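You operate a simulated robot arm through the tools that you are given. There is no shell and no other tool.

Carry out the task below with a simulated robot arm. There is one attempt and no reset: what you move stays moved.

TASK
Lay the yellow-grip leader rod in the straightener's track and clamp it.
Fine: open the guide flap and the red cam lever first, and close both again. Where these are worked on the way, their far stop is far enough and under half their travel is too little: guide flap, red cam lever.

The check looks at the end state, three seconds after you hand in, the way a careful person would. Anything else that was tipped, shoved, dropped, spilled or broken makes it a failure.

THE ROBOT
A 7-joint arm with a two-finger parallel gripper on a trunk, on a base that drives. Base frame: it is fixed to the floor where the robot stands at the start and does not move with it; the origin is under the middle of the robot, x ahead of it, y to its left, z up. Lengths are in m, angles in degrees, forces in N, time in s.
Its first joint turns from -166.0 to 166.0 degrees. Places, roughly: black pump head [-2.1, -1, 1]; black weight [-6.25, -1.75, 1.75]; black wing knob [-2.2, -0.6, 1]; blue bush [-1.25, -1.5, 1]; blue clamp lever [-6.1, -2, 1.8]; blue cone [-6.25, -1.5, 1]; blue reset button [-6, -1.8, 1.8]; blue sleeve (5x2x2 cm) [-1.5, -1.4, 0.9]; blue strap [-1.75, -2.75, 0.5]; blue-strap knob [-1.9, -2.8, 0.6]; brake dial [-1.9, -2.5, 0.6]; brown pulley [-6, -2, 1.75]; cream felt pad (8x5x5 cm) [-2.3, -0.6, 1]; cream guide block [-2.75, -0.25, 1]; far guide arm [-6.1, -1.8, 1.2]; green feed button [-2.2, -0.7, 1]; green lock lever [-2.5, -0.3, 1]; green run lever [-6, -1.8, 1.3]; grey drag knob [-5.8, -2.1, 1.7]; guide flap [-2.6, -0.4, 1]; orange brake lever [-6, -1.8, 1.1]; orange strap [-1.75, -3, 0.5]; orange-strap knob [-1.6, -3, 0.6]; pink bush [-1.25, -1.75, 1]; pink lock lever [-5.9, -2.2, 1.7]; red cam lever [-2.3, -0.5, 1]; red sleeve (5x2x2 cm) [-1.4, -1.5, 0.9]; red wing knob [-6, -2.1, 1.8]; silver cone [-5.75, -2, 1.5]; sleeve press lever [-1.5, -1.2, 1.1]; square grey weight [-6, -1.5, 1]; straightener handwheel [-2.4, -0.4, 1]; thick grey weight [-6, -1.5, 1]; thin grey weight [-6, -1.75, 1]; track of the straightener [-2.5, -0.5, 0.9]; white bush [-1.25, -1.75, 1]; white lock lever [-6.3, -1.8, 1.8]; wire snarl [-6, -1.25, 1]; worn brown bush [-2.75, -0.25, 1]; yellow clamp lever [-2.6, -0.2, 1]; yellow cone [-6.25, -1.25, 1]; yellow sleeve (5x2x2 cm) [-1.5, -1.4, 0.9]; yellow trip lever [-5.9, -1.9, 1.8]; yellow-grip leader rod (35x3x6 cm) [-2.5, -0.6, 0.9]. Payload 1.57 kg.
Tool frame: the origin (TCP) lies between the finger pads and is the grasp point; the fingertips stand 0.03 m ahead of it; z points along the fingers, y is the line along which they close. Largest opening 0.08 m; finger width 0.017, thickness 0.012; the body of the gripper, 0.04 by 0.082 m, starts 0.08 m behind the TCP.
Orientation is that of the tool frame in the base frame, as a unit quaternion [x, y, z, w]. With the fingers straight down and closing along the base's y, the tool's x points along the base's -x, its y along +y and its z along -z.

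THE INTERFACE
- The arm moves only by the tool step_arm. Its argument "commands" is a list that holds one entry, the list of rows, each a list of 7 numbers: the shift along the tool's x, y, z in m, then the turn, a rotation vector about the tool's x, y, z in degrees, then the gripper command, from -1 (shut) to 1 (fully open), values between in proportion. In form: [[[tx, ty, tz, ax, ay, az, gripper], ...]]. A call has 1 to 20 rows; each row is the pose to reach, as a shift and turn from the pose commanded when the call began, along the tool's axes at that moment. Rows are played at 5 a second. More than 0.05 m and 8.6 degrees between two rows, or a gripper value outside its range, and nothing of the call is played. Where a pose cannot be reached the arm comes as near as it can. A force on the tool above 50 N (or 10 N above the force at the start of the call, whichever is more), or a blocked arm, ends the call early, and 0.2 s more pass. The fingers move at their own pace (about 0.153 m/s each) and stop on an object; they squeeze with about 27 N. The grip force told is the motor's: it shows also when the fingers shut on nothing. Time passes only in rows, and 0.2 s behind the last, so rows that repeat a pose let the fingers close. The reply holds the time, the measured pose of the TCP, the force on the tool along the base axes, the opening and the grip force, in the units named above and with some noise, with the torque about the TCP (base axes, N m) and any sound that the robot's microphone picked up.
- Cameras (640 x 400 px; columns grow to the right, rows downward): "scene" is now at [0.0034, 0.1859, 1.3916]; the picture's right is [-0.09, -1.00, 0.00], its down [-0.31, 0.03, -0.95] and it looks along [0.95, -0.08, -0.31] (base axes); focal length 266 px, centre (320, 200). "wrist" rides on the gripper at [0.072, -0.007, -0.122] in the tool frame; the picture's right is [0.09, 1.00, 0.00], its down [-0.84, 0.08, -0.54] and it looks along [-0.54, 0.05, 0.84] (tool axes); focal length 238 px, centre (320, 200). There is no depth. A picture from a camera that has moved, and an enlarged one, comes with that camera's place and axes in the base frame and with its lens. The place of the scene camera against the robot may be out by one fixed shift of up to 0.012 m in any direction.
- capture(camera): a new picture of that camera. The clock stands still meanwhile.
- drive_base(legs): drives the robot by 1 to 6 legs, each [ahead, left, turn to the left] in m, m and degrees, along the robot's own axes; the way and the turn of a leg run together, so that a leg with both is an arc; at most 1.5 m and 180 degrees a leg. The arm and the cameras ride along, it lands a little off, and it stops where it bumps. It gives what a move gives.
- turn_head(pan, tilt): turns the head with the scene camera to pan (to the left, within 143 degrees either way) and tilt (down, from -29 to 69), counted from straight ahead of the robot. It gives what a move gives.
- enlarge(camera, box): a new picture of the part [left, top, right, bottom] of that camera's present view, enlarged. The clock stands still meanwhile.
- close_job(): hands the job in; it is judged then, once.

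Places have to be worked out from the pictures, the camera data and where the tool is seen. Open the gripper and draw the arm clear of the work before you hand the job in, unless the task says otherwise.

The tools are called after "Request:" as a command line: name --argument value ..., lists and objects as JSON in quotes. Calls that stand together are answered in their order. step_arm: Moves the arm, as the interface text tells. Its arguments: {"type":"object","properties":{"commands":{"type":"array","items":{"type":"array","items":{"type":"array","items":{"type":"number"}}}}},"required":["commands"]} The other tools are called the same way: drive_base (legs) drives the base; turn_head (pan, tilt) turns the head that bears the scene camera; capture (camera) takes a picture; enlarge (camera, box) takes an enlarged picture of a part of a camera's view; close_job () hands the job in.

At the start:

```text
t: 0.0
eef_pos: [0.5612, -0.0772, 1.2148]
tcp_rot: [0.001, 1.0, 0.0, -0.001]
force: [0.5, 0.5, -0.3]
torque: [-0.01, -0.02, 0.01]
grip_width: 0.0801
gripper_force: 0.0
robot x, y, heading: [-0.0002, 0.0014, 0.0]
head pan, tilt: [-4.9, 18.0]
```

scene: 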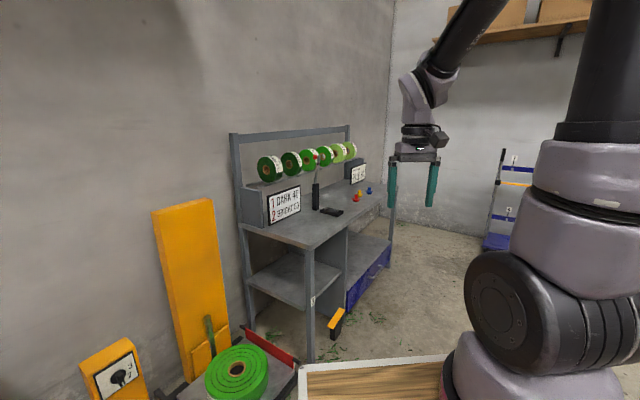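
wrist: 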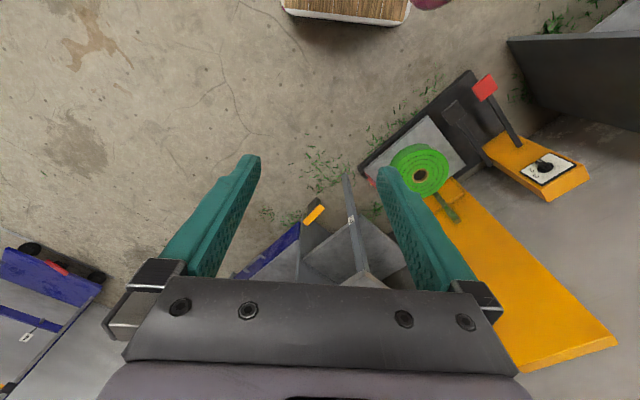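

The work is behind the robot, near [-2.5, -0.5]. First I look around with the head to plan a clear driving route.

Request:
turn_head --pan 140 --tilt 18

```text
t: 2.3
eef_pos: [0.5607, -0.0782, 1.2156]
tcp_rot: [0.0, 1.0, 0.0, 0.0]
force: [0.2, -0.3, -0.3]
torque: [0.01, 0.01, 0.0]
grip_width: 0.0799
gripper_force: 0.1
robot x, y, heading: [-0.0019, 0.001, 0.3]
head pan, tilt: [140.0, 18.0]
```

The head is turned back-left; I take a picture there.

Request:
capture --camera "scene"

```text
taken
camera scene: at [-0.161, 0.254, 1.3916], right [0.64, 0.77, 0.0], down [0.24, -0.2, -0.95], along [-0.73, 0.61, -0.31], focal length 266 px, centre (320, 200)
```

scene: 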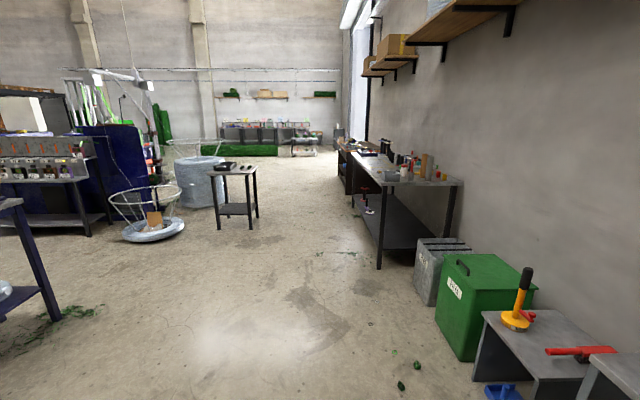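

I look to the back-right as well.

Request:
turn_head --pan -140 --tilt 18

Request:
capture --camera "scene"

```text
t: 6.2
eef_pos: [0.5606, -0.0761, 1.2155]
tcp_rot: [0.0, 1.0, 0.0, 0.0]
force: [-0.6, -0.3, -0.1]
torque: [0.0, 0.0, 0.02]
grip_width: 0.0802
gripper_force: 0.2
robot x, y, heading: [-0.0013, -0.0015, 0.1]
head pan, tilt: [-140.0, 18.0]
```

```text
taken
camera scene: at [-0.161, 0.1339, 1.3916], right [-0.64, 0.77, 0.0], down [0.24, 0.2, -0.95], along [-0.73, -0.61, -0.31], focal length 266 px, centre (320, 200)
```

scene: 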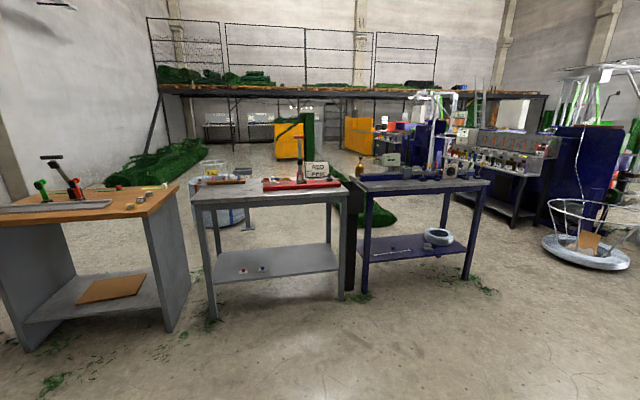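

The blue bench right of centre seems to carry the straightener, its front edge running roughly from (-1.7,-0.9) to (-2.5,-0.15). I enlarge it.

Request:
enlarge --camera "scene" --box '[340, 80, 580, 230]'

Request:
enlarge --camera "scene" --box '[340, 120, 500, 220]'

```text
2.67 times, centred on (460, 155) of scene
camera zoom: at [-0.161, 0.1339, 1.3916], right [-0.64, 0.77, 0.0], down [0.24, 0.2, -0.95], along [-0.73, -0.61, -0.31], focal length 710 px, centre (-53, 320)
```

zoom: 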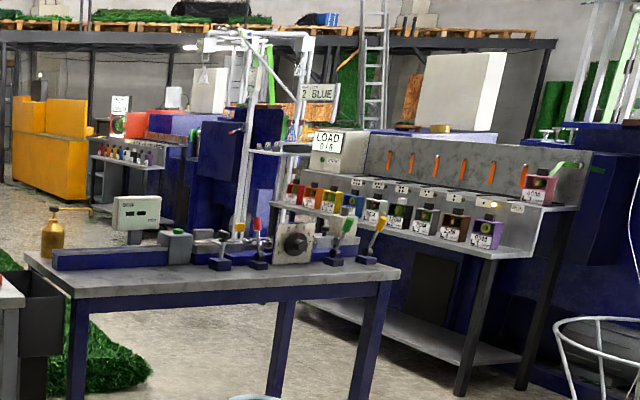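

```text
4.00 times, centred on (420, 170) of scene
camera zoom: at [-0.161, 0.1339, 1.3916], right [-0.64, 0.77, 0.0], down [0.24, 0.2, -0.95], along [-0.73, -0.61, -0.31], focal length 1064 px, centre (-80, 320)
```

zoom: 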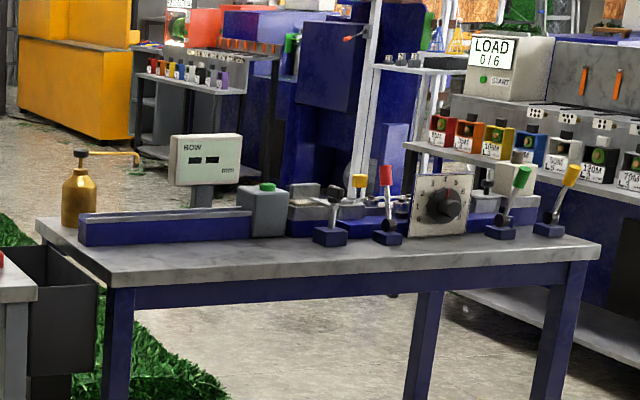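

The bench front runs roughly along (-0.82, 0.57), with the work about 0.3 m behind its edge at z≈0.9. I turn in place to face it, strafe right, then come part of the way in before looking again.

Request:
drive_base --legs '[[0, 0, -124.4], [0, -0.9, 0], [0, -0.86, 0], [0.7, 0, 0]]'

Request:
turn_head --pan 0 --tilt 30

Request:
capture --camera "scene"

```text
t: 23.8
eef_pos: [-2.241, 0.0347, 1.2145]
tcp_rot: [0.887, 0.462, 0.0, 0.001]
force: [-0.2, 0.4, -0.2]
torque: [0.0, -0.02, 0.02]
grip_width: 0.0801
gripper_force: 0.1
robot x, y, heading: [-1.8593, 0.4492, -125.2]
head pan, tilt: [-140.0, 18.0]
```

```text
t: 26.0
eef_pos: [-2.2418, 0.0355, 1.2158]
tcp_rot: [0.887, 0.462, -0.001, 0.0]
force: [-0.1, 0.0, 0.4]
torque: [-0.03, 0.0, 0.02]
grip_width: 0.0798
gripper_force: 0.1
robot x, y, heading: [-1.8545, 0.4552, -124.9]
head pan, tilt: [0.0, 30.0]
```

```text
taken
camera scene: at [-1.6852, 0.3529, 1.3723], right [-0.82, 0.57, 0.0], down [0.29, 0.41, -0.87], along [-0.5, -0.71, -0.5], focal length 266 px, centre (320, 200)
```

scene: 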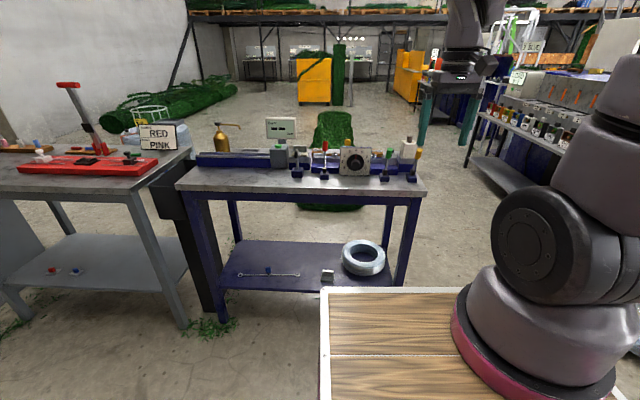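

Request:
enlarge --camera "scene" --box '[180, 105, 436, 265]'

Request:
enlarge --camera "scene" --box '[260, 125, 436, 205]'

```text
2.50 times, centred on (308, 185) of scene
camera zoom: at [-1.6852, 0.3529, 1.3723], right [-0.82, 0.57, 0.0], down [0.29, 0.41, -0.87], along [-0.5, -0.71, -0.5], focal length 665 px, centre (350, 238)
```

zoom: 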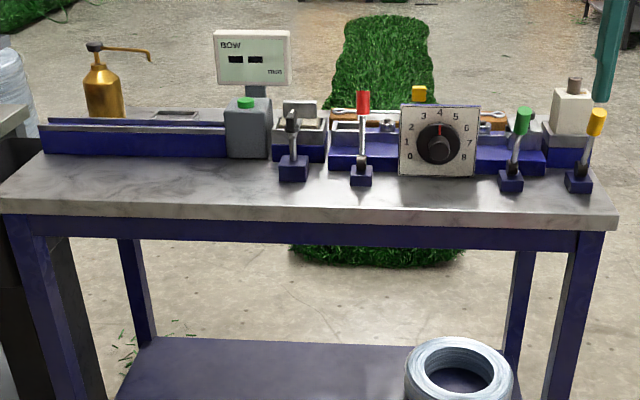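

```text
3.64 times, centred on (348, 165) of scene
camera zoom: at [-1.6852, 0.3529, 1.3723], right [-0.82, 0.57, 0.0], down [0.29, 0.41, -0.87], along [-0.5, -0.71, -0.5], focal length 968 px, centre (218, 327)
```

zoom: 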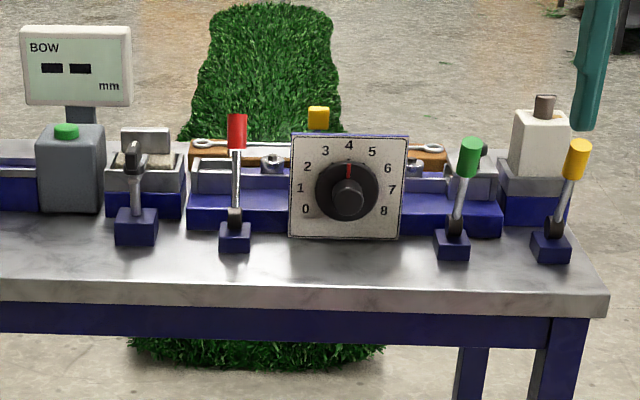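

The straightener is now clear: rod with yellow grip on a wooden rest at the back, red cam lever, dial, and something flap-like near the green lever. The bench edge is about 0.9 m ahead of the axis and the robot's platform reaches about 0.44 m, so I advance 0.33 m and turn slightly.

Request:
drive_base --legs '[[0.33, 0, -1.5]]'

Request:
turn_head --pan 0 --tilt 35

Request:
capture --camera "scene"

Request:
capture --camera "wrist"

```text
t: 28.2
eef_pos: [-2.4453, -0.226, 1.2155]
tcp_rot: [0.892, 0.451, -0.001, 0.0]
force: [-0.7, -1.1, -0.3]
torque: [0.02, 0.03, 0.05]
grip_width: 0.08
gripper_force: 0.1
robot x, y, heading: [-2.0489, 0.1802, -126.5]
head pan, tilt: [0.0, 30.0]
```

```text
t: 28.9
eef_pos: [-2.4448, -0.2256, 1.2152]
tcp_rot: [0.892, 0.451, 0.0, -0.002]
force: [0.0, 0.2, 0.0]
torque: [-0.01, 0.01, 0.0]
grip_width: 0.08
gripper_force: 0.1
robot x, y, heading: [-2.0474, 0.18, -126.5]
head pan, tilt: [0.0, 35.0]
```

```text
taken
camera scene: at [-1.8804, 0.0808, 1.3645], right [-0.8, 0.59, 0.0], down [0.34, 0.46, -0.82], along [-0.49, -0.66, -0.57], focal length 266 px, centre (320, 200)
```

scene: 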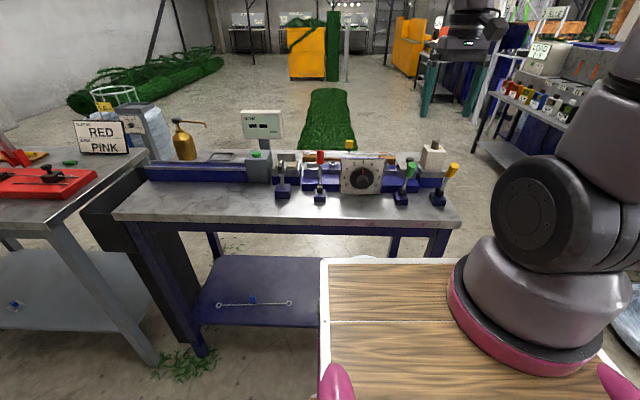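

```text
taken
camera wrist: at [-2.407, -0.1639, 1.3365], right [0.86, -0.52, 0.0], down [-0.43, -0.72, 0.54], along [-0.28, -0.46, -0.84], focal length 238 px, centre (320, 200)
```

wrist: 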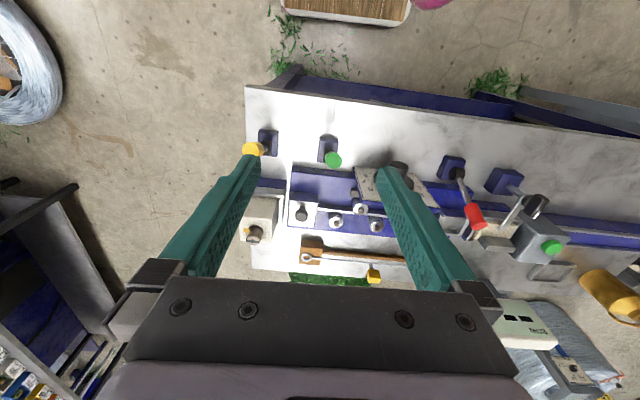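

The wrist camera sees the bench from above. I enlarge it around the straightener to identify the flap, track and rod.

Request:
enlarge --camera "wrist" --box '[230, 120, 430, 290]'

Request:
enlarge --camera "wrist" --box '[380, 120, 600, 290]'

Request:
enlarge --camera "scene" --box '[240, 100, 480, 240]'

```text
2.35 times, centred on (330, 205) of wrist
camera zoom: at [-2.407, -0.1639, 1.3365], right [0.86, -0.52, 0.0], down [-0.43, -0.72, 0.54], along [-0.28, -0.46, -0.84], focal length 561 px, centre (296, 188)
```

zoom: 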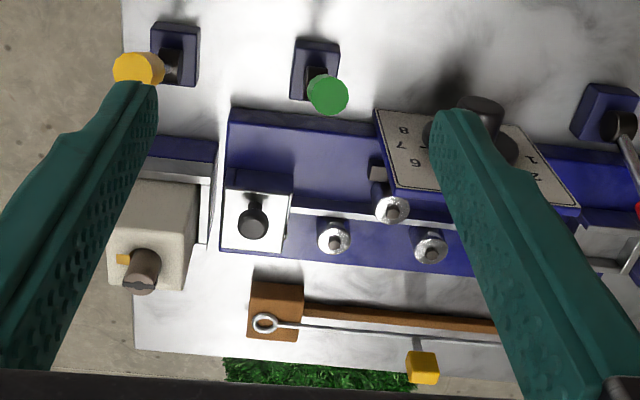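

```text
2.35 times, centred on (490, 205) of wrist
camera zoom: at [-2.407, -0.1639, 1.3365], right [0.86, -0.52, 0.0], down [-0.43, -0.72, 0.54], along [-0.28, -0.46, -0.84], focal length 561 px, centre (-80, 188)
```

zoom: 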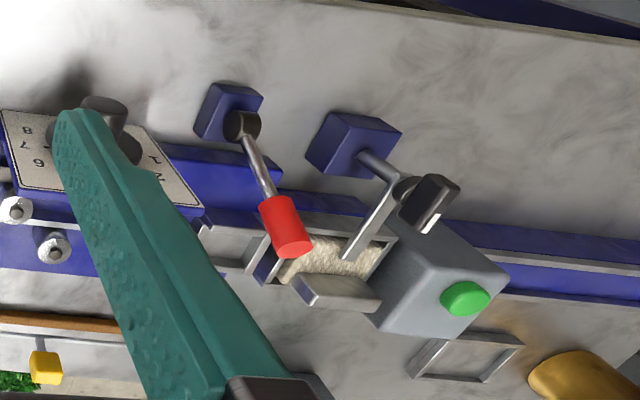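

```text
2.67 times, centred on (360, 170) of scene
camera zoom: at [-1.8804, 0.0808, 1.3645], right [-0.8, 0.59, 0.0], down [0.34, 0.46, -0.82], along [-0.49, -0.66, -0.57], focal length 710 px, centre (213, 280)
```

zoom: 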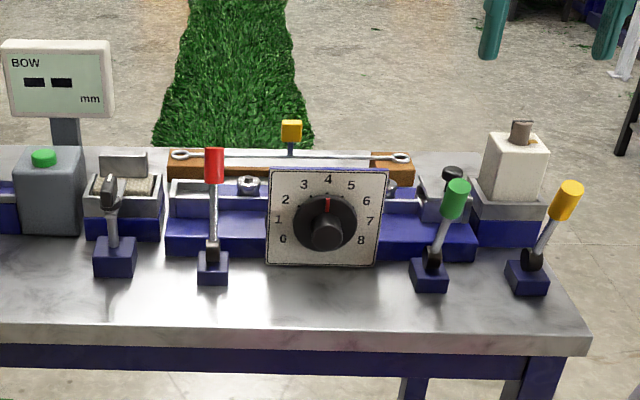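

I enlarge further for details of the right end (flap with black knob) and the left end (red cam lever).

Request:
enlarge --camera "scene" --box '[370, 140, 470, 215]'

Request:
enlarge --camera "scene" --box '[265, 140, 365, 215]'

Request:
enlarge --camera "wrist" --box '[270, 150, 400, 240]'

```text
5.33 times, centred on (420, 178) of scene
camera zoom: at [-1.8804, 0.0808, 1.3645], right [-0.8, 0.59, 0.0], down [0.34, 0.46, -0.82], along [-0.49, -0.66, -0.57], focal length 1419 px, centre (-213, 320)
```

zoom: 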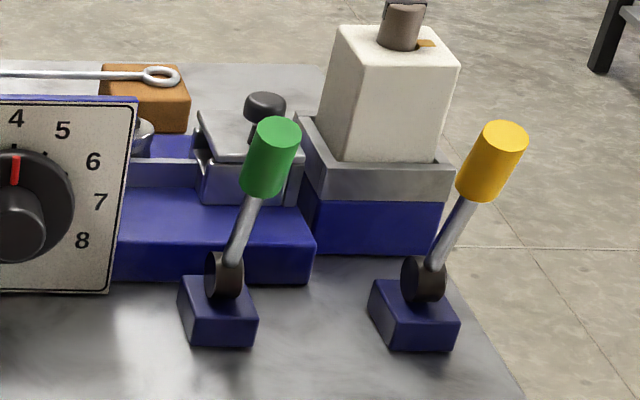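

```text
5.33 times, centred on (315, 178) of scene
camera zoom: at [-1.8804, 0.0808, 1.3645], right [-0.8, 0.59, 0.0], down [0.34, 0.46, -0.82], along [-0.49, -0.66, -0.57], focal length 1419 px, centre (347, 320)
```

zoom: 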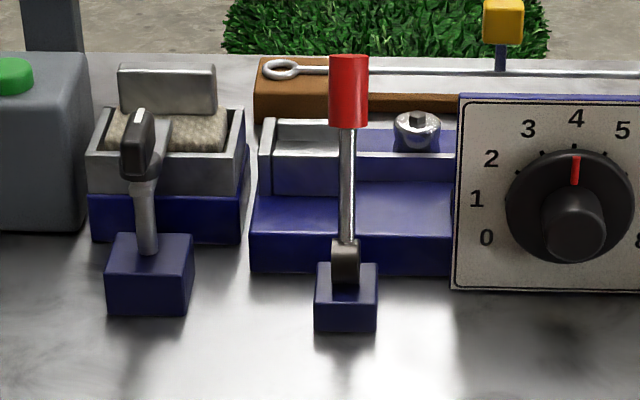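

```text
4.44 times, centred on (335, 195) of wrist
camera zoom: at [-2.407, -0.1639, 1.3365], right [0.86, -0.52, 0.0], down [-0.43, -0.72, 0.54], along [-0.28, -0.46, -0.84], focal length 1059 px, centre (253, 222)
```

zoom: 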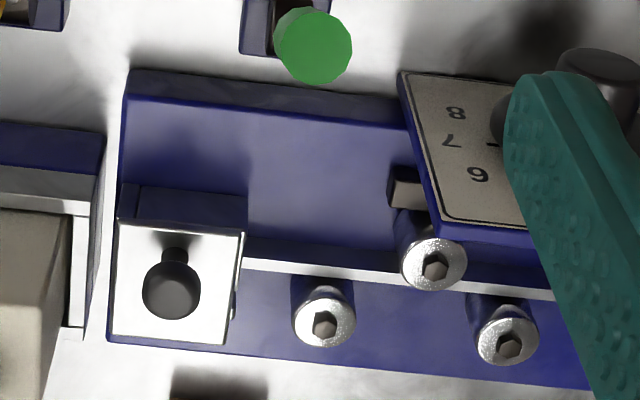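

The flap looks like the grey plate with a black knob over the right end of the track (≈0.76 m ahead, 0.09 m right), rollers alternate at 0.737/0.775 ahead, and the rod lies at ≈0.88 ahead. I move the tool ahead at height to look straight down on the flap.

Request:
step_arm --commands '[[[-0.04, 0, 0, 0, 0, 0, 1], [-0.08, 0, 0, 0, 0, 0, 1], [-0.12, 0, 0, 0, 0, 0, 1], [-0.16, 0, 0, 0, 0, 0, 1], [-0.2, 0, 0, 0, 0, 0, 1], [-0.23, 0, 0, 0, 0, 0, 1], [-0.23, 0, 0, 0, 0, 0, 1]]]'

Request:
capture --camera "wrist"

Request:
enlarge --camera "wrist" --box '[260, 40, 420, 150]'

```text
t: 30.4
eef_pos: [-2.5817, -0.4129, 1.2167]
tcp_rot: [0.893, 0.451, 0.0, 0.0]
force: [-0.5, -0.5, 0.1]
torque: [-0.04, 0.01, -0.02]
grip_width: 0.08
gripper_force: 0.1
robot x, y, heading: [-2.0514, 0.1777, -126.3]
head pan, tilt: [0.0, 35.0]
```

```text
taken
camera wrist: at [-2.5439, -0.3498, 1.3369], right [0.86, -0.52, 0.0], down [-0.43, -0.72, 0.54], along [-0.28, -0.46, -0.84], focal length 238 px, centre (320, 200)
```

wrist: 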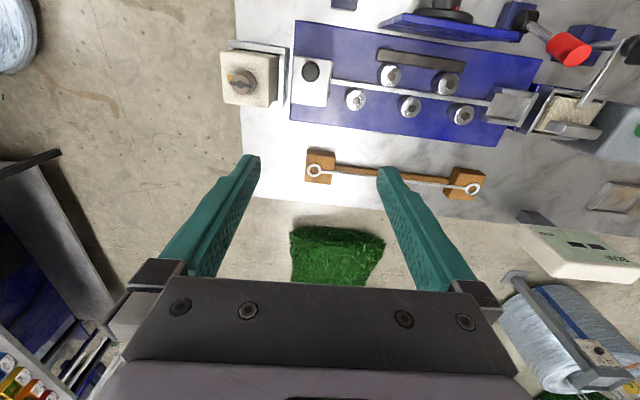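

```text
3.64 times, centred on (340, 95) of wrist
camera zoom: at [-2.5439, -0.3498, 1.3369], right [0.86, -0.52, 0.0], down [-0.43, -0.72, 0.54], along [-0.28, -0.46, -0.84], focal length 867 px, centre (247, 582)
```

zoom: 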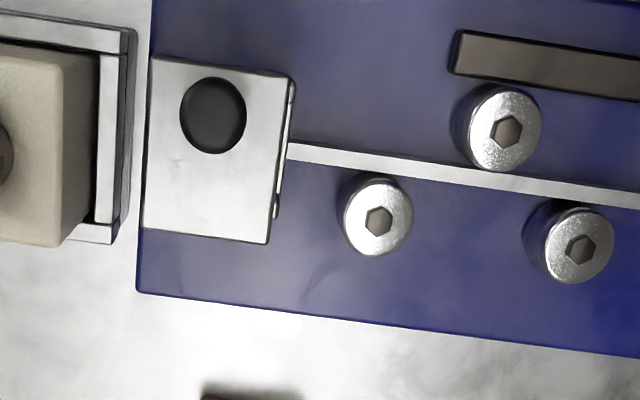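

The top view shows the flap, five rollers with a silver strip between the rows, and a grey seat at the left end. I enlarge the left end and the full straightener.

Request:
enlarge --camera "wrist" --box '[460, 40, 620, 150]'

Request:
enlarge --camera "wrist" --box '[280, 10, 560, 210]'

Request:
enlarge --camera "wrist" --box '[290, 130, 510, 220]'

```text
3.64 times, centred on (540, 95) of wrist
camera zoom: at [-2.5439, -0.3498, 1.3369], right [0.86, -0.52, 0.0], down [-0.43, -0.72, 0.54], along [-0.28, -0.46, -0.84], focal length 867 px, centre (-480, 582)
```

zoom: 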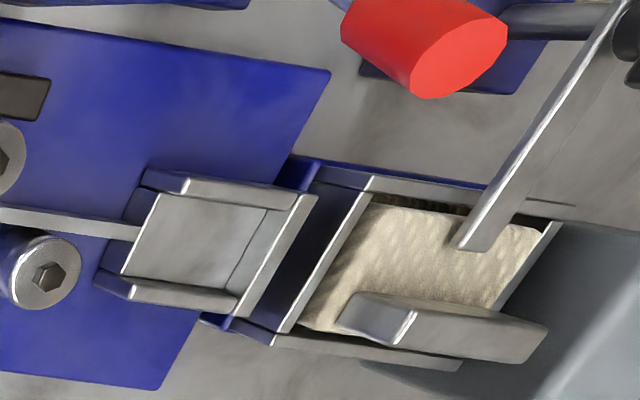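

```text
2.00 times, centred on (420, 110) of wrist
camera zoom: at [-2.5439, -0.3498, 1.3369], right [0.86, -0.52, 0.0], down [-0.43, -0.72, 0.54], along [-0.28, -0.46, -0.84], focal length 477 px, centre (120, 380)
```

zoom: 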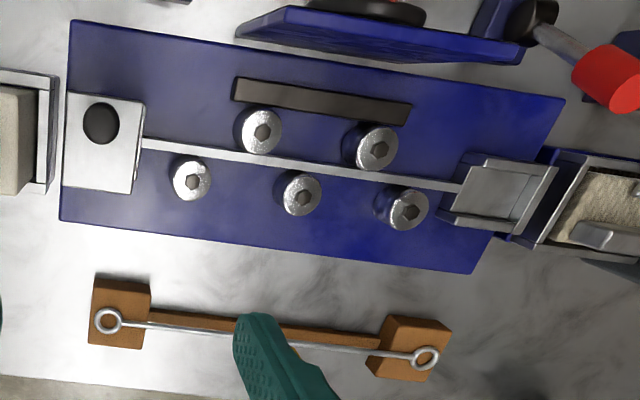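

```text
2.91 times, centred on (400, 175) of wrist
camera zoom: at [-2.5439, -0.3498, 1.3369], right [0.86, -0.52, 0.0], down [-0.43, -0.72, 0.54], along [-0.28, -0.46, -0.84], focal length 693 px, centre (87, 273)
```

zoom: 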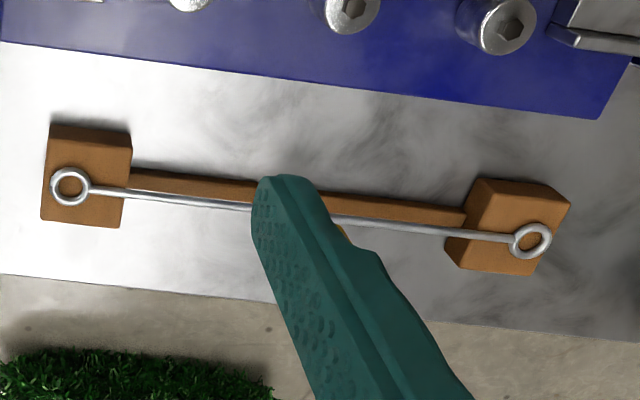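

The right end is under the flap, the left end is a three-walled tray; the rod's eyes should sit in both. I zoom hard on the flap to find its hinge side.

Request:
enlarge --camera "scene" --box '[395, 150, 435, 185]'

Request:
enlarge --camera "wrist" --box '[285, 45, 345, 115]'

Request:
enlarge --camera "scene" --box '[290, 145, 345, 215]'

```text
11.43 times, centred on (415, 168) of scene
camera zoom: at [-1.8804, 0.0809, 1.3645], right [-0.81, 0.59, 0.0], down [0.34, 0.46, -0.82], along [-0.49, -0.66, -0.57], focal length 3041 px, centre (-766, 571)
```

zoom: 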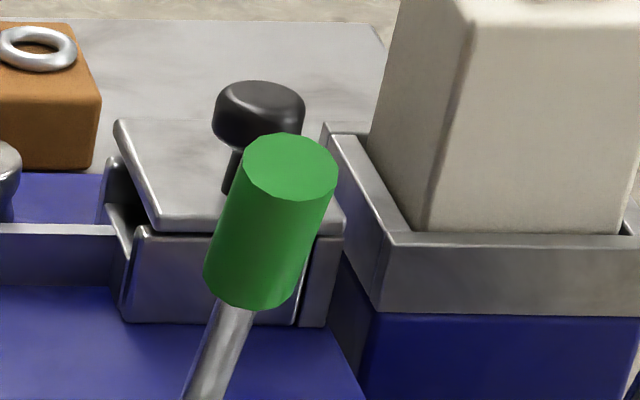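

```text
5.71 times, centred on (315, 80) of wrist
camera zoom: at [-2.5439, -0.3498, 1.3369], right [0.86, -0.52, 0.0], down [-0.43, -0.72, 0.54], along [-0.28, -0.46, -0.84], focal length 1362 px, centre (349, 886)
```

zoom: 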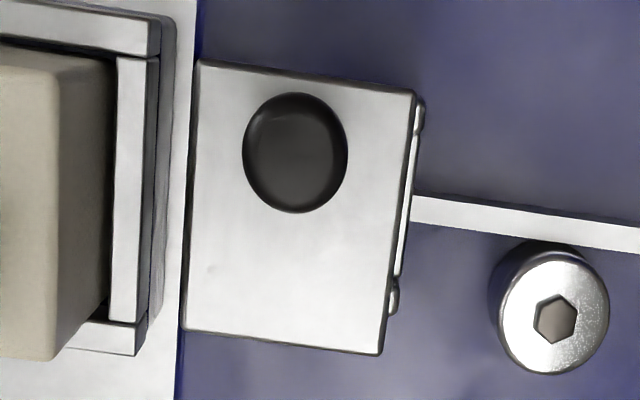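

```text
5.71 times, centred on (318, 180) of scene
camera zoom: at [-1.8804, 0.0809, 1.3645], right [-0.81, 0.59, 0.0], down [0.34, 0.46, -0.82], along [-0.49, -0.66, -0.57], focal length 1520 px, centre (334, 314)
```

zoom: 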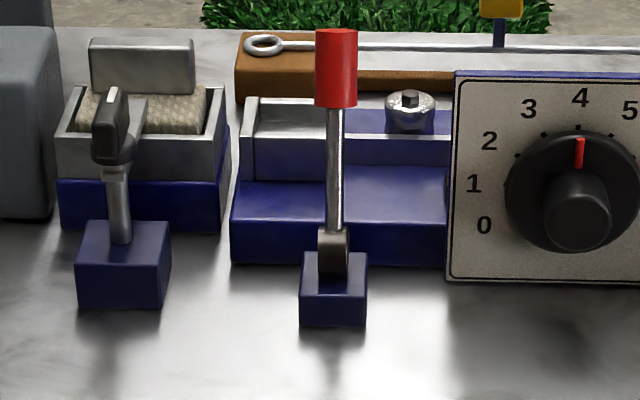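

The flap is a plate hinged at its far edge with the knob near its front edge (knob top z≈0.986, plate top ≈0.955); the bench is turned about 2° from the tool. I align the tool with the bench and hover above the knob with a partly closed gripper to verify the alignment.

Request:
step_arm --commands '[[[0.02, -0.008, 0.03, 0, 0, 1, 0.1], [0.044, -0.017, 0.065, 0, 0, 2, 0.1], [0.044, -0.017, 0.105, 0, 0, 2, 0.1], [0.044, -0.017, 0.145, 0, 0, 2, 0.1], [0.044, -0.017, 0.145, 0, 0, 2, 0.1]]]'

Request:
capture --camera "wrist"

Request:
enlarge --camera "wrist" --box '[220, 60, 420, 200]'

Request:
enlarge --camera "scene" --box '[340, 80, 480, 215]'

```text
t: 31.6
eef_pos: [-2.5707, -0.3646, 1.0703]
tcp_rot: [0.901, 0.435, 0.0, 0.0]
force: [0.6, -0.2, 0.0]
torque: [0.02, 0.02, -0.01]
grip_width: 0.044
gripper_force: 0.1
robot x, y, heading: [-2.0507, 0.1776, -126.4]
head pan, tilt: [0.0, 35.0]
```

```text
taken
camera wrist: at [-2.5299, -0.3036, 1.1912], right [0.84, -0.55, 0.0], down [-0.46, -0.7, 0.54], along [-0.3, -0.45, -0.84], focal length 238 px, centre (320, 200)
```

wrist: 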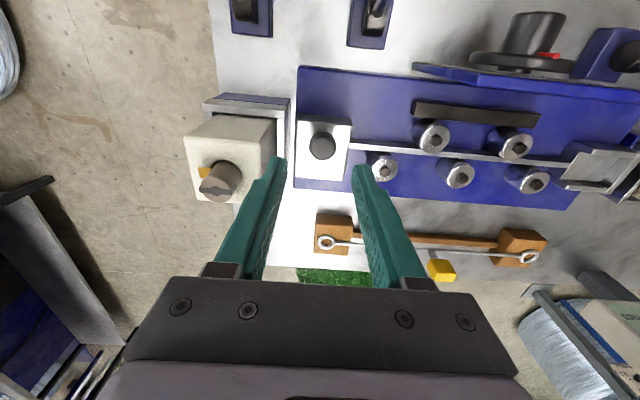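

```text
2.86 times, centred on (320, 130) of wrist
camera zoom: at [-2.5299, -0.3036, 1.1912], right [0.84, -0.55, 0.0], down [-0.46, -0.7, 0.54], along [-0.3, -0.45, -0.84], focal length 681 px, centre (320, 400)
```

zoom: 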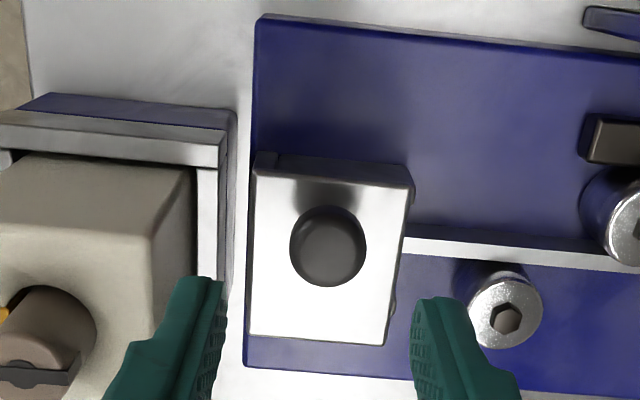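

```text
2.96 times, centred on (410, 148) of scene
camera zoom: at [-1.8803, 0.0809, 1.3645], right [-0.8, 0.59, 0.0], down [0.34, 0.46, -0.82], along [-0.49, -0.66, -0.57], focal length 788 px, centre (53, 356)
```

zoom: 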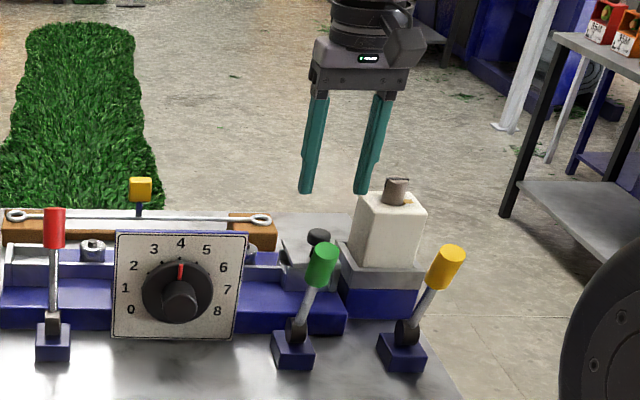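

The knob is centred under the gripper within about 2 mm. I lower so the fingertips straddle the knob head (tips ≈0.97) and close.

Request:
step_arm --commands '[[[-0.002, 0.002, 0.035, 0, 0, 0, 0.1], [-0.002, 0.002, 0.06, 0, 0, 0, 0.1], [-0.002, 0.002, 0.07, 0, 0, 0, 0.1]]]'

Request:
enlarge --camera "wrist" --box '[220, 80, 420, 220]'

Request:
enlarge --camera "scene" --box '[370, 120, 450, 190]'

```text
t: 32.5
eef_pos: [-2.5697, -0.3669, 1.0017]
tcp_rot: [0.9, 0.435, 0.001, 0.0]
force: [0.0, 0.0, -1.2]
torque: [-0.01, 0.01, 0.01]
grip_width: 0.0438
gripper_force: 0.0
robot x, y, heading: [-2.0515, 0.1771, -126.2]
head pan, tilt: [0.0, 35.0]
```

```text
2.86 times, centred on (320, 150) of wrist
camera zoom: at [-2.5285, -0.3072, 1.1216], right [0.84, -0.55, 0.0], down [-0.46, -0.7, 0.54], along [-0.3, -0.45, -0.84], focal length 681 px, centre (320, 343)
```

zoom: 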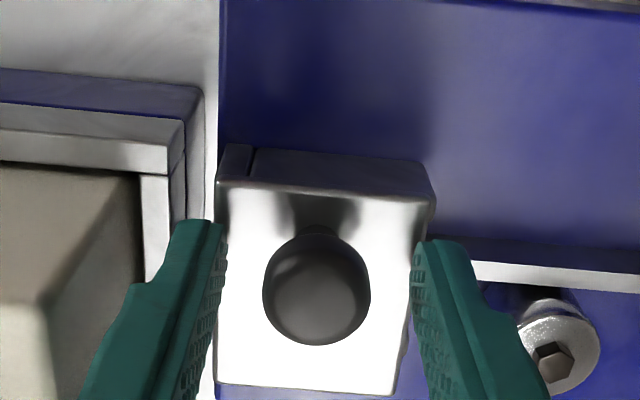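

```text
5.71 times, centred on (410, 155) of scene
camera zoom: at [-1.8803, 0.0809, 1.3645], right [-0.8, 0.59, 0.0], down [0.34, 0.46, -0.82], along [-0.49, -0.66, -0.57], focal length 1520 px, centre (-194, 457)
```

zoom: 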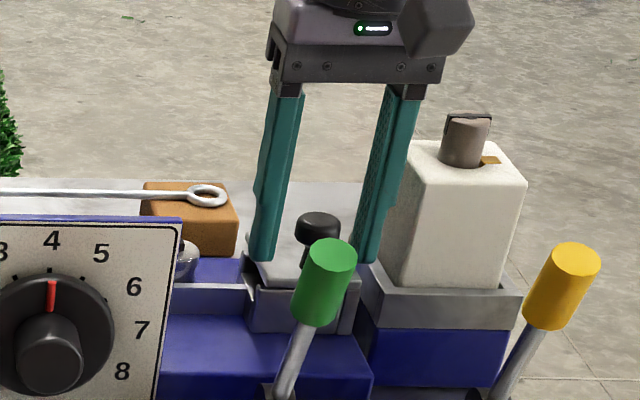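

The fingers straddle the knob head, clear of the white block. I close on the knob.

Request:
step_arm --commands '[[[0, 0, 0, 0, 0, 0, -1], [0, 0, 0, 0, 0, 0, -1], [0, 0, 0, 0, 0, 0, -1]]]'

Request:
enlarge --camera "wrist" --box '[220, 80, 420, 220]'

Request:
enlarge --camera "scene" --box '[370, 120, 450, 190]'

```text
t: 33.2
eef_pos: [-2.5701, -0.3669, 1.0002]
tcp_rot: [0.9, 0.436, 0.0, 0.0]
force: [-6.3, 2.4, -2.3]
torque: [0.1, 0.05, 0.0]
grip_width: 0.0232
gripper_force: 35.4
robot x, y, heading: [-2.0483, 0.1812, -126.4]
head pan, tilt: [0.0, 35.0]
```

```text
2.86 times, centred on (320, 150) of wrist
camera zoom: at [-2.5292, -0.307, 1.1215], right [0.84, -0.55, 0.0], down [-0.46, -0.7, 0.54], along [-0.3, -0.45, -0.84], focal length 681 px, centre (320, 343)
```

zoom: 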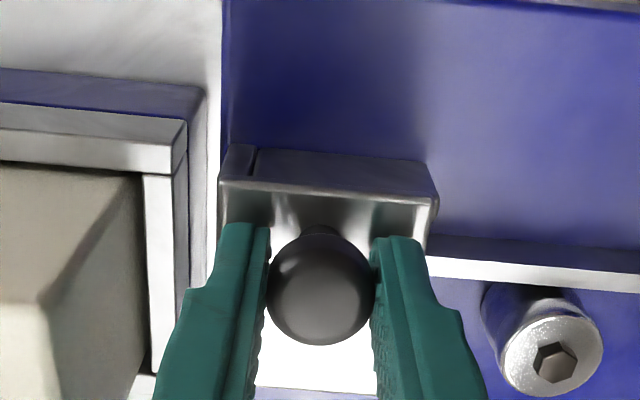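

```text
5.71 times, centred on (410, 155) of scene
camera zoom: at [-1.8808, 0.0808, 1.3645], right [-0.8, 0.59, 0.0], down [0.34, 0.46, -0.82], along [-0.49, -0.66, -0.57], focal length 1520 px, centre (-194, 457)
```

zoom: 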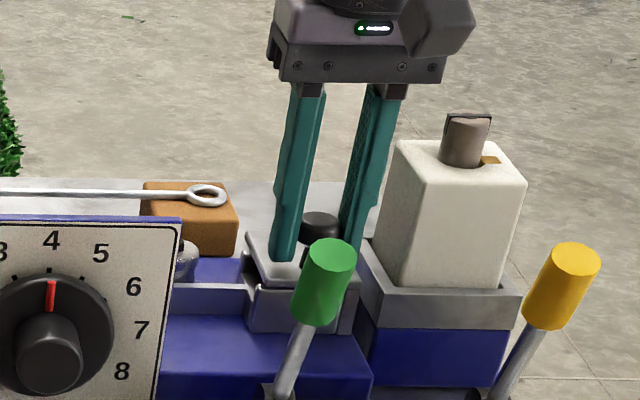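

The knob is held (0.023 m). I lift along an arc about the far-edge hinge, first to about 45°, keeping the tool vertical so the knob pivots in the pads.

Request:
step_arm --commands '[[[-0.0041, 0, -0.0061, 0, 0, 0, -1], [-0.0089, 0, -0.0116, 0, 0, 0, -1], [-0.0144, 0, -0.0164, 0, 0, 0, -1], [-0.0205, 0, -0.0205, 0, 0, 0, -1], [-0.0271, 0, -0.0237, 0, 0, 0, -1], [-0.034, 0, -0.0261, 0, 0, 0, -1]]]'

Request:
enlarge --camera "wrist" --box '[220, 80, 420, 220]'

Request:
enlarge --camera "scene" --box '[370, 120, 450, 190]'

```text
t: 34.6
eef_pos: [-2.5901, -0.3961, 1.0272]
tcp_rot: [0.9, 0.436, -0.002, 0.001]
force: [0.0, 0.5, 0.4]
torque: [-0.01, 0.0, 0.0]
grip_width: 0.0002
gripper_force: 21.2
robot x, y, heading: [-2.05, 0.1805, -126.4]
head pan, tilt: [0.0, 35.0]
```

```text
2.86 times, centred on (320, 150) of wrist
camera zoom: at [-2.5495, -0.335, 1.1476], right [0.84, -0.55, 0.0], down [-0.46, -0.7, 0.54], along [-0.3, -0.46, -0.84], focal length 681 px, centre (320, 343)
```

zoom: 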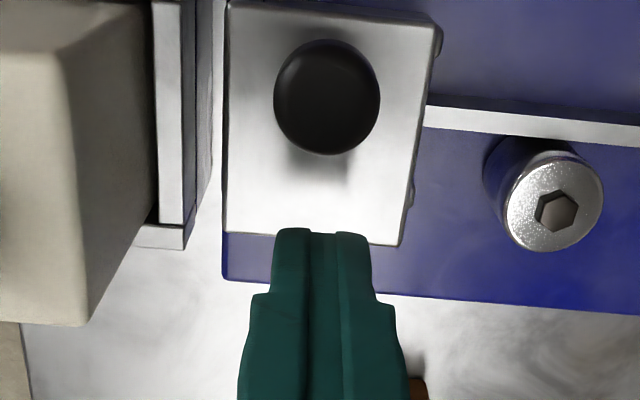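

```text
5.71 times, centred on (410, 155) of scene
camera zoom: at [-1.8804, 0.0806, 1.3645], right [-0.81, 0.59, 0.0], down [0.34, 0.46, -0.82], along [-0.49, -0.66, -0.57], focal length 1520 px, centre (-194, 457)
```

zoom: 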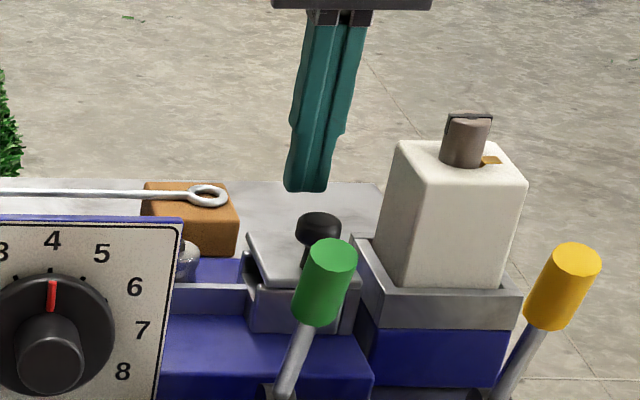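

The grip slipped and the flap fell back or never moved. I reopen, go back over the knob and grip deeper, this time planning to rotate the tool along with the flap about its far-edge hinge.

Request:
step_arm --commands '[[[0, 0, 0, 0, 0, 0, 0.1], [0, 0, -0.005, 0, 0, 0, 0.1], [0.017, -0.0005, -0.005, 0, 0, 0, 0.1], [0.034, -0.001, -0.005, 0, 0, 0, 0.1], [0.034, -0.001, 0.015, 0, 0, 0, 0.1], [0.034, -0.001, 0.03, 0, 0, 0, 0.1], [0.034, -0.001, 0.035, 0, 0, 0, 0.1], [0.034, -0.001, 0.035, 0, 0, 0, 0.1]]]'

Request:
enlarge --camera "wrist" --box '[220, 80, 420, 220]'

Request:
enlarge --camera "scene" --box '[380, 130, 440, 190]'

```text
t: 36.3
eef_pos: [-2.5702, -0.369, 0.996]
tcp_rot: [0.9, 0.435, -0.004, 0.001]
force: [4.6, 7.4, 22.9]
torque: [0.2, -0.11, -0.12]
grip_width: 0.044
gripper_force: 0.0
robot x, y, heading: [-2.0491, 0.1806, -126.4]
head pan, tilt: [0.0, 35.0]
stopped in row 8: the force on the tool passed its limit at 54 N (the readings are from after the stop); the commanded pose is now the measured one
```

```text
2.86 times, centred on (320, 150) of wrist
camera zoom: at [-2.5295, -0.3069, 1.1164], right [0.84, -0.55, 0.0], down [-0.46, -0.7, 0.55], along [-0.3, -0.46, -0.84], focal length 681 px, centre (320, 343)
```

zoom: 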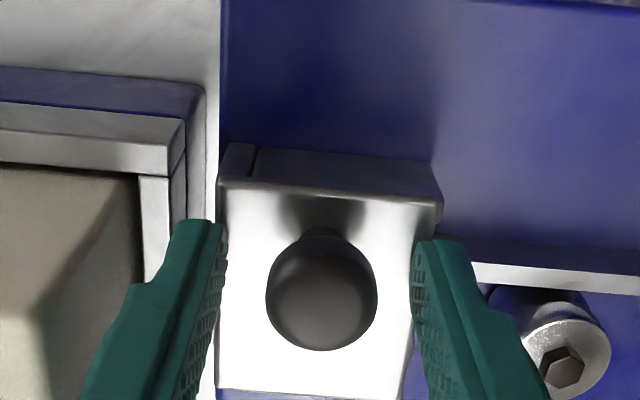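

```text
6.67 times, centred on (410, 160) of scene
camera zoom: at [-1.8796, 0.0818, 1.3645], right [-0.8, 0.59, 0.0], down [0.34, 0.46, -0.82], along [-0.49, -0.66, -0.57], focal length 1774 px, centre (-280, 467)
```

zoom: 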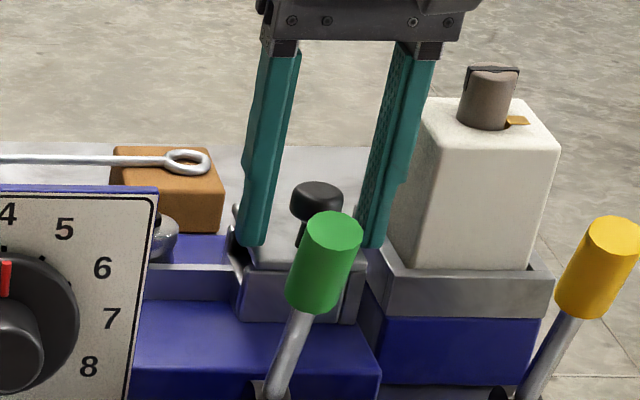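

Fingertips touched the plate at TCP z≈0.996, so the plate top is ≈0.966. I lift 4 mm, close on the knob, then move as one body with the flap about the far edge, up to 24° first.

Request:
step_arm --commands '[[[0, 0, -0.004, 0, 0, 0, 0.1], [0, 0, -0.004, 0, 0, 0, -1], [0, 0, -0.004, 0, 0, 0, -1], [0, 0, -0.004, 0, 0, 0, -1]]]'

Request:
step_arm --commands '[[[-0.003, 0, -0.0033, 0, 4, 0, -1], [-0.006, 0, -0.0064, 0, 8, 0, -1], [-0.0093, 0, -0.0093, 0, 12, 0, -1], [-0.0129, 0, -0.0118, 0, 16, 0, -1]]]'

Request:
enlarge --camera "scene" --box '[380, 130, 440, 190]'

Request:
enlarge --camera "wrist" --box '[220, 80, 420, 220]'

```text
t: 37.3
eef_pos: [-2.5705, -0.369, 0.9986]
tcp_rot: [0.9, 0.435, -0.002, 0.001]
force: [1.5, -1.1, -6.2]
torque: [0.23, -0.15, 0.02]
grip_width: 0.0232
gripper_force: 35.6
robot x, y, heading: [-2.0501, 0.1793, -126.7]
head pan, tilt: [0.0, 35.0]
```

```text
t: 38.3
eef_pos: [-2.5776, -0.3765, 1.0086]
tcp_rot: [0.892, 0.431, 0.124, -0.06]
force: [13.1, 7.6, -7.9]
torque: [0.69, -0.62, -0.1]
grip_width: 0.0228
gripper_force: 35.8
robot x, y, heading: [-2.0488, 0.1773, -126.5]
head pan, tilt: [0.0, 35.0]
```

```text
6.67 times, centred on (410, 160) of scene
camera zoom: at [-1.88, 0.081, 1.3645], right [-0.8, 0.59, 0.0], down [0.34, 0.46, -0.82], along [-0.49, -0.66, -0.57], focal length 1774 px, centre (-280, 467)
```

zoom: 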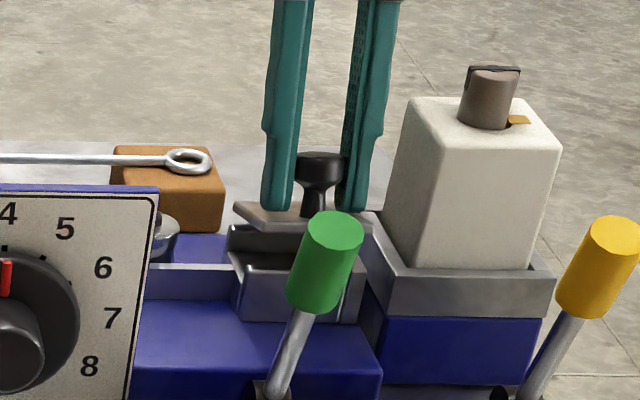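

```text
2.86 times, centred on (320, 150) of wrist
camera zoom: at [-2.5601, -0.3457, 1.1459], right [0.83, -0.55, 0.03], down [-0.53, -0.79, 0.29], along [-0.14, -0.26, -0.96], focal length 681 px, centre (320, 343)
```

zoom: 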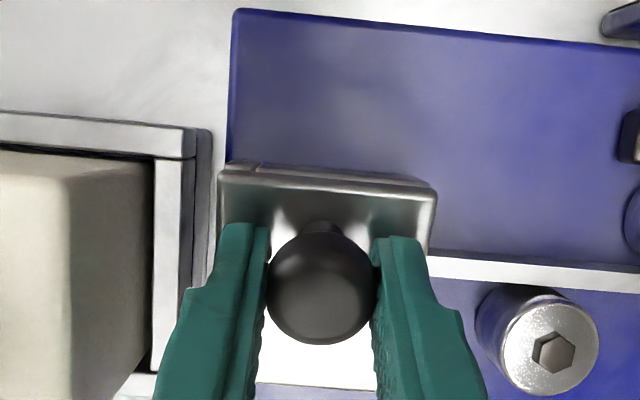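

The flap lifts about its far edge as expected; the reaction suggests the hinge is about 0.041 behind and 0.031 below the TCP. I continue the arc with that refined hinge to about 40°.

Request:
step_arm --commands '[[[-0.0012, 0, -0.0017, 0, 4, 0, -1], [-0.0025, 0, -0.0034, 0, 8, 0, -1], [-0.0052, 0, -0.0058, 0, 12, 0, -1], [-0.008, 0, -0.0082, 0, 16, 0, -1], [-0.011, 0, -0.0104, 0, 20, 0, -1], [-0.014, 0, -0.0124, 0, 24, 0, -1]]]'

Request:
enlarge --camera "scene" --box '[370, 120, 450, 190]'

Request:
enlarge --camera "wrist" --box '[220, 80, 420, 220]'

```text
t: 39.7
eef_pos: [-2.5898, -0.3918, 1.0182]
tcp_rot: [0.847, 0.409, 0.306, -0.147]
force: [-5.0, -16.3, 2.5]
torque: [-0.7, 0.52, -0.12]
grip_width: 0.0229
gripper_force: 35.6
robot x, y, heading: [-2.0517, 0.1827, -126.4]
head pan, tilt: [0.0, 35.0]
```

```text
5.71 times, centred on (410, 155) of scene
camera zoom: at [-1.8805, 0.0803, 1.3645], right [-0.8, 0.59, 0.0], down [0.34, 0.46, -0.82], along [-0.49, -0.66, -0.57], focal length 1520 px, centre (-194, 457)
```

zoom: 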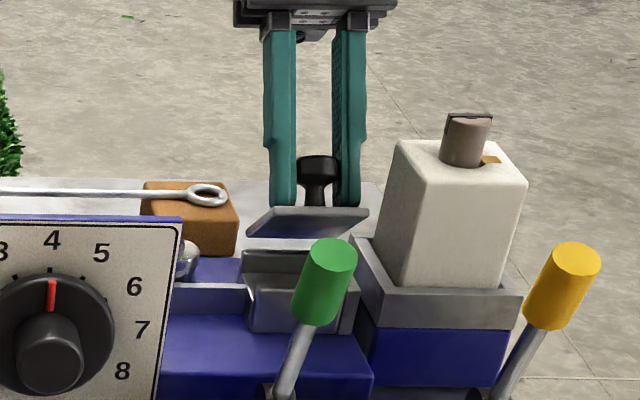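

```text
2.86 times, centred on (320, 150) of wrist
camera zoom: at [-2.6079, -0.406, 1.1571], right [0.82, -0.56, 0.06], down [-0.55, -0.82, -0.12], along [0.11, 0.06, -0.99], focal length 681 px, centre (320, 343)
```

zoom: 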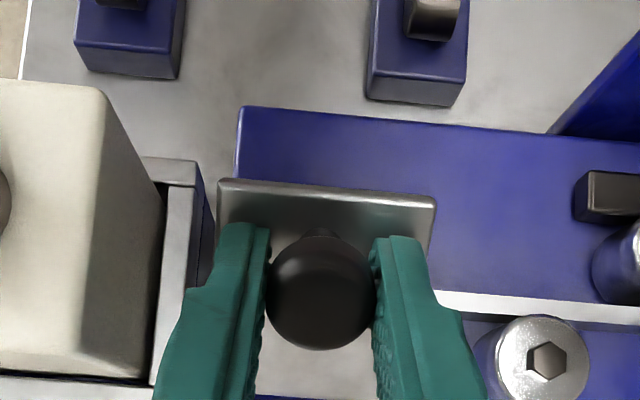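

The flap is at about 40° and still firmly held; the reaction reversed, so the true hinge lies between my two estimates (0.045 behind, 0.036 below). I continue to about 56°.

Request:
step_arm --commands '[[[-0.0051, 0, -0.0061, 0, 4, 0, -1], [-0.0079, 0, -0.009, 0, 8, 0, -1], [-0.011, 0, -0.0117, 0, 12, 0, -1], [-0.0141, 0, -0.0141, 0, 16, 0, -1]]]'

Request:
enlarge --camera "scene" --box '[370, 120, 450, 190]'

Request:
capture --camera "scene"

```text
t: 40.7
eef_pos: [-2.6005, -0.4068, 1.0208]
tcp_rot: [0.796, 0.384, 0.421, -0.203]
force: [9.4, 10.8, -5.6]
torque: [0.72, -0.42, -0.03]
grip_width: 0.0231
gripper_force: 35.4
robot x, y, heading: [-2.0488, 0.1776, -126.3]
head pan, tilt: [0.0, 35.0]
```

```text
5.71 times, centred on (410, 155) of scene
camera zoom: at [-1.8801, 0.0812, 1.3645], right [-0.8, 0.59, 0.0], down [0.34, 0.46, -0.82], along [-0.49, -0.66, -0.57], focal length 1520 px, centre (-194, 457)
```

zoom: 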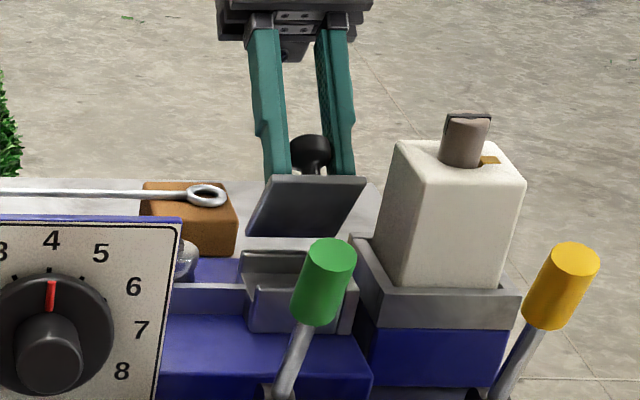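

```text
taken
camera scene: at [-1.8801, 0.0812, 1.3645], right [-0.8, 0.59, 0.0], down [0.34, 0.46, -0.82], along [-0.49, -0.66, -0.57], focal length 266 px, centre (320, 200)
```

scene: 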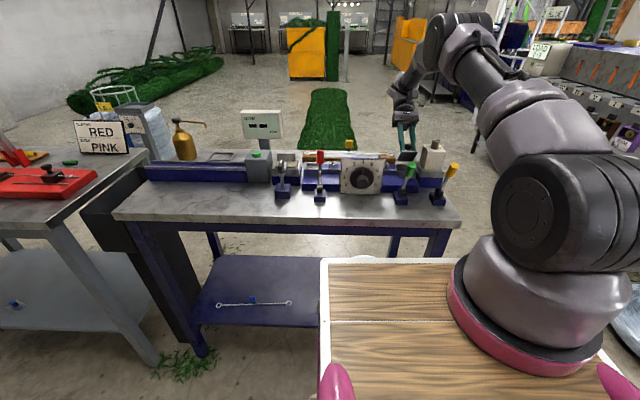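

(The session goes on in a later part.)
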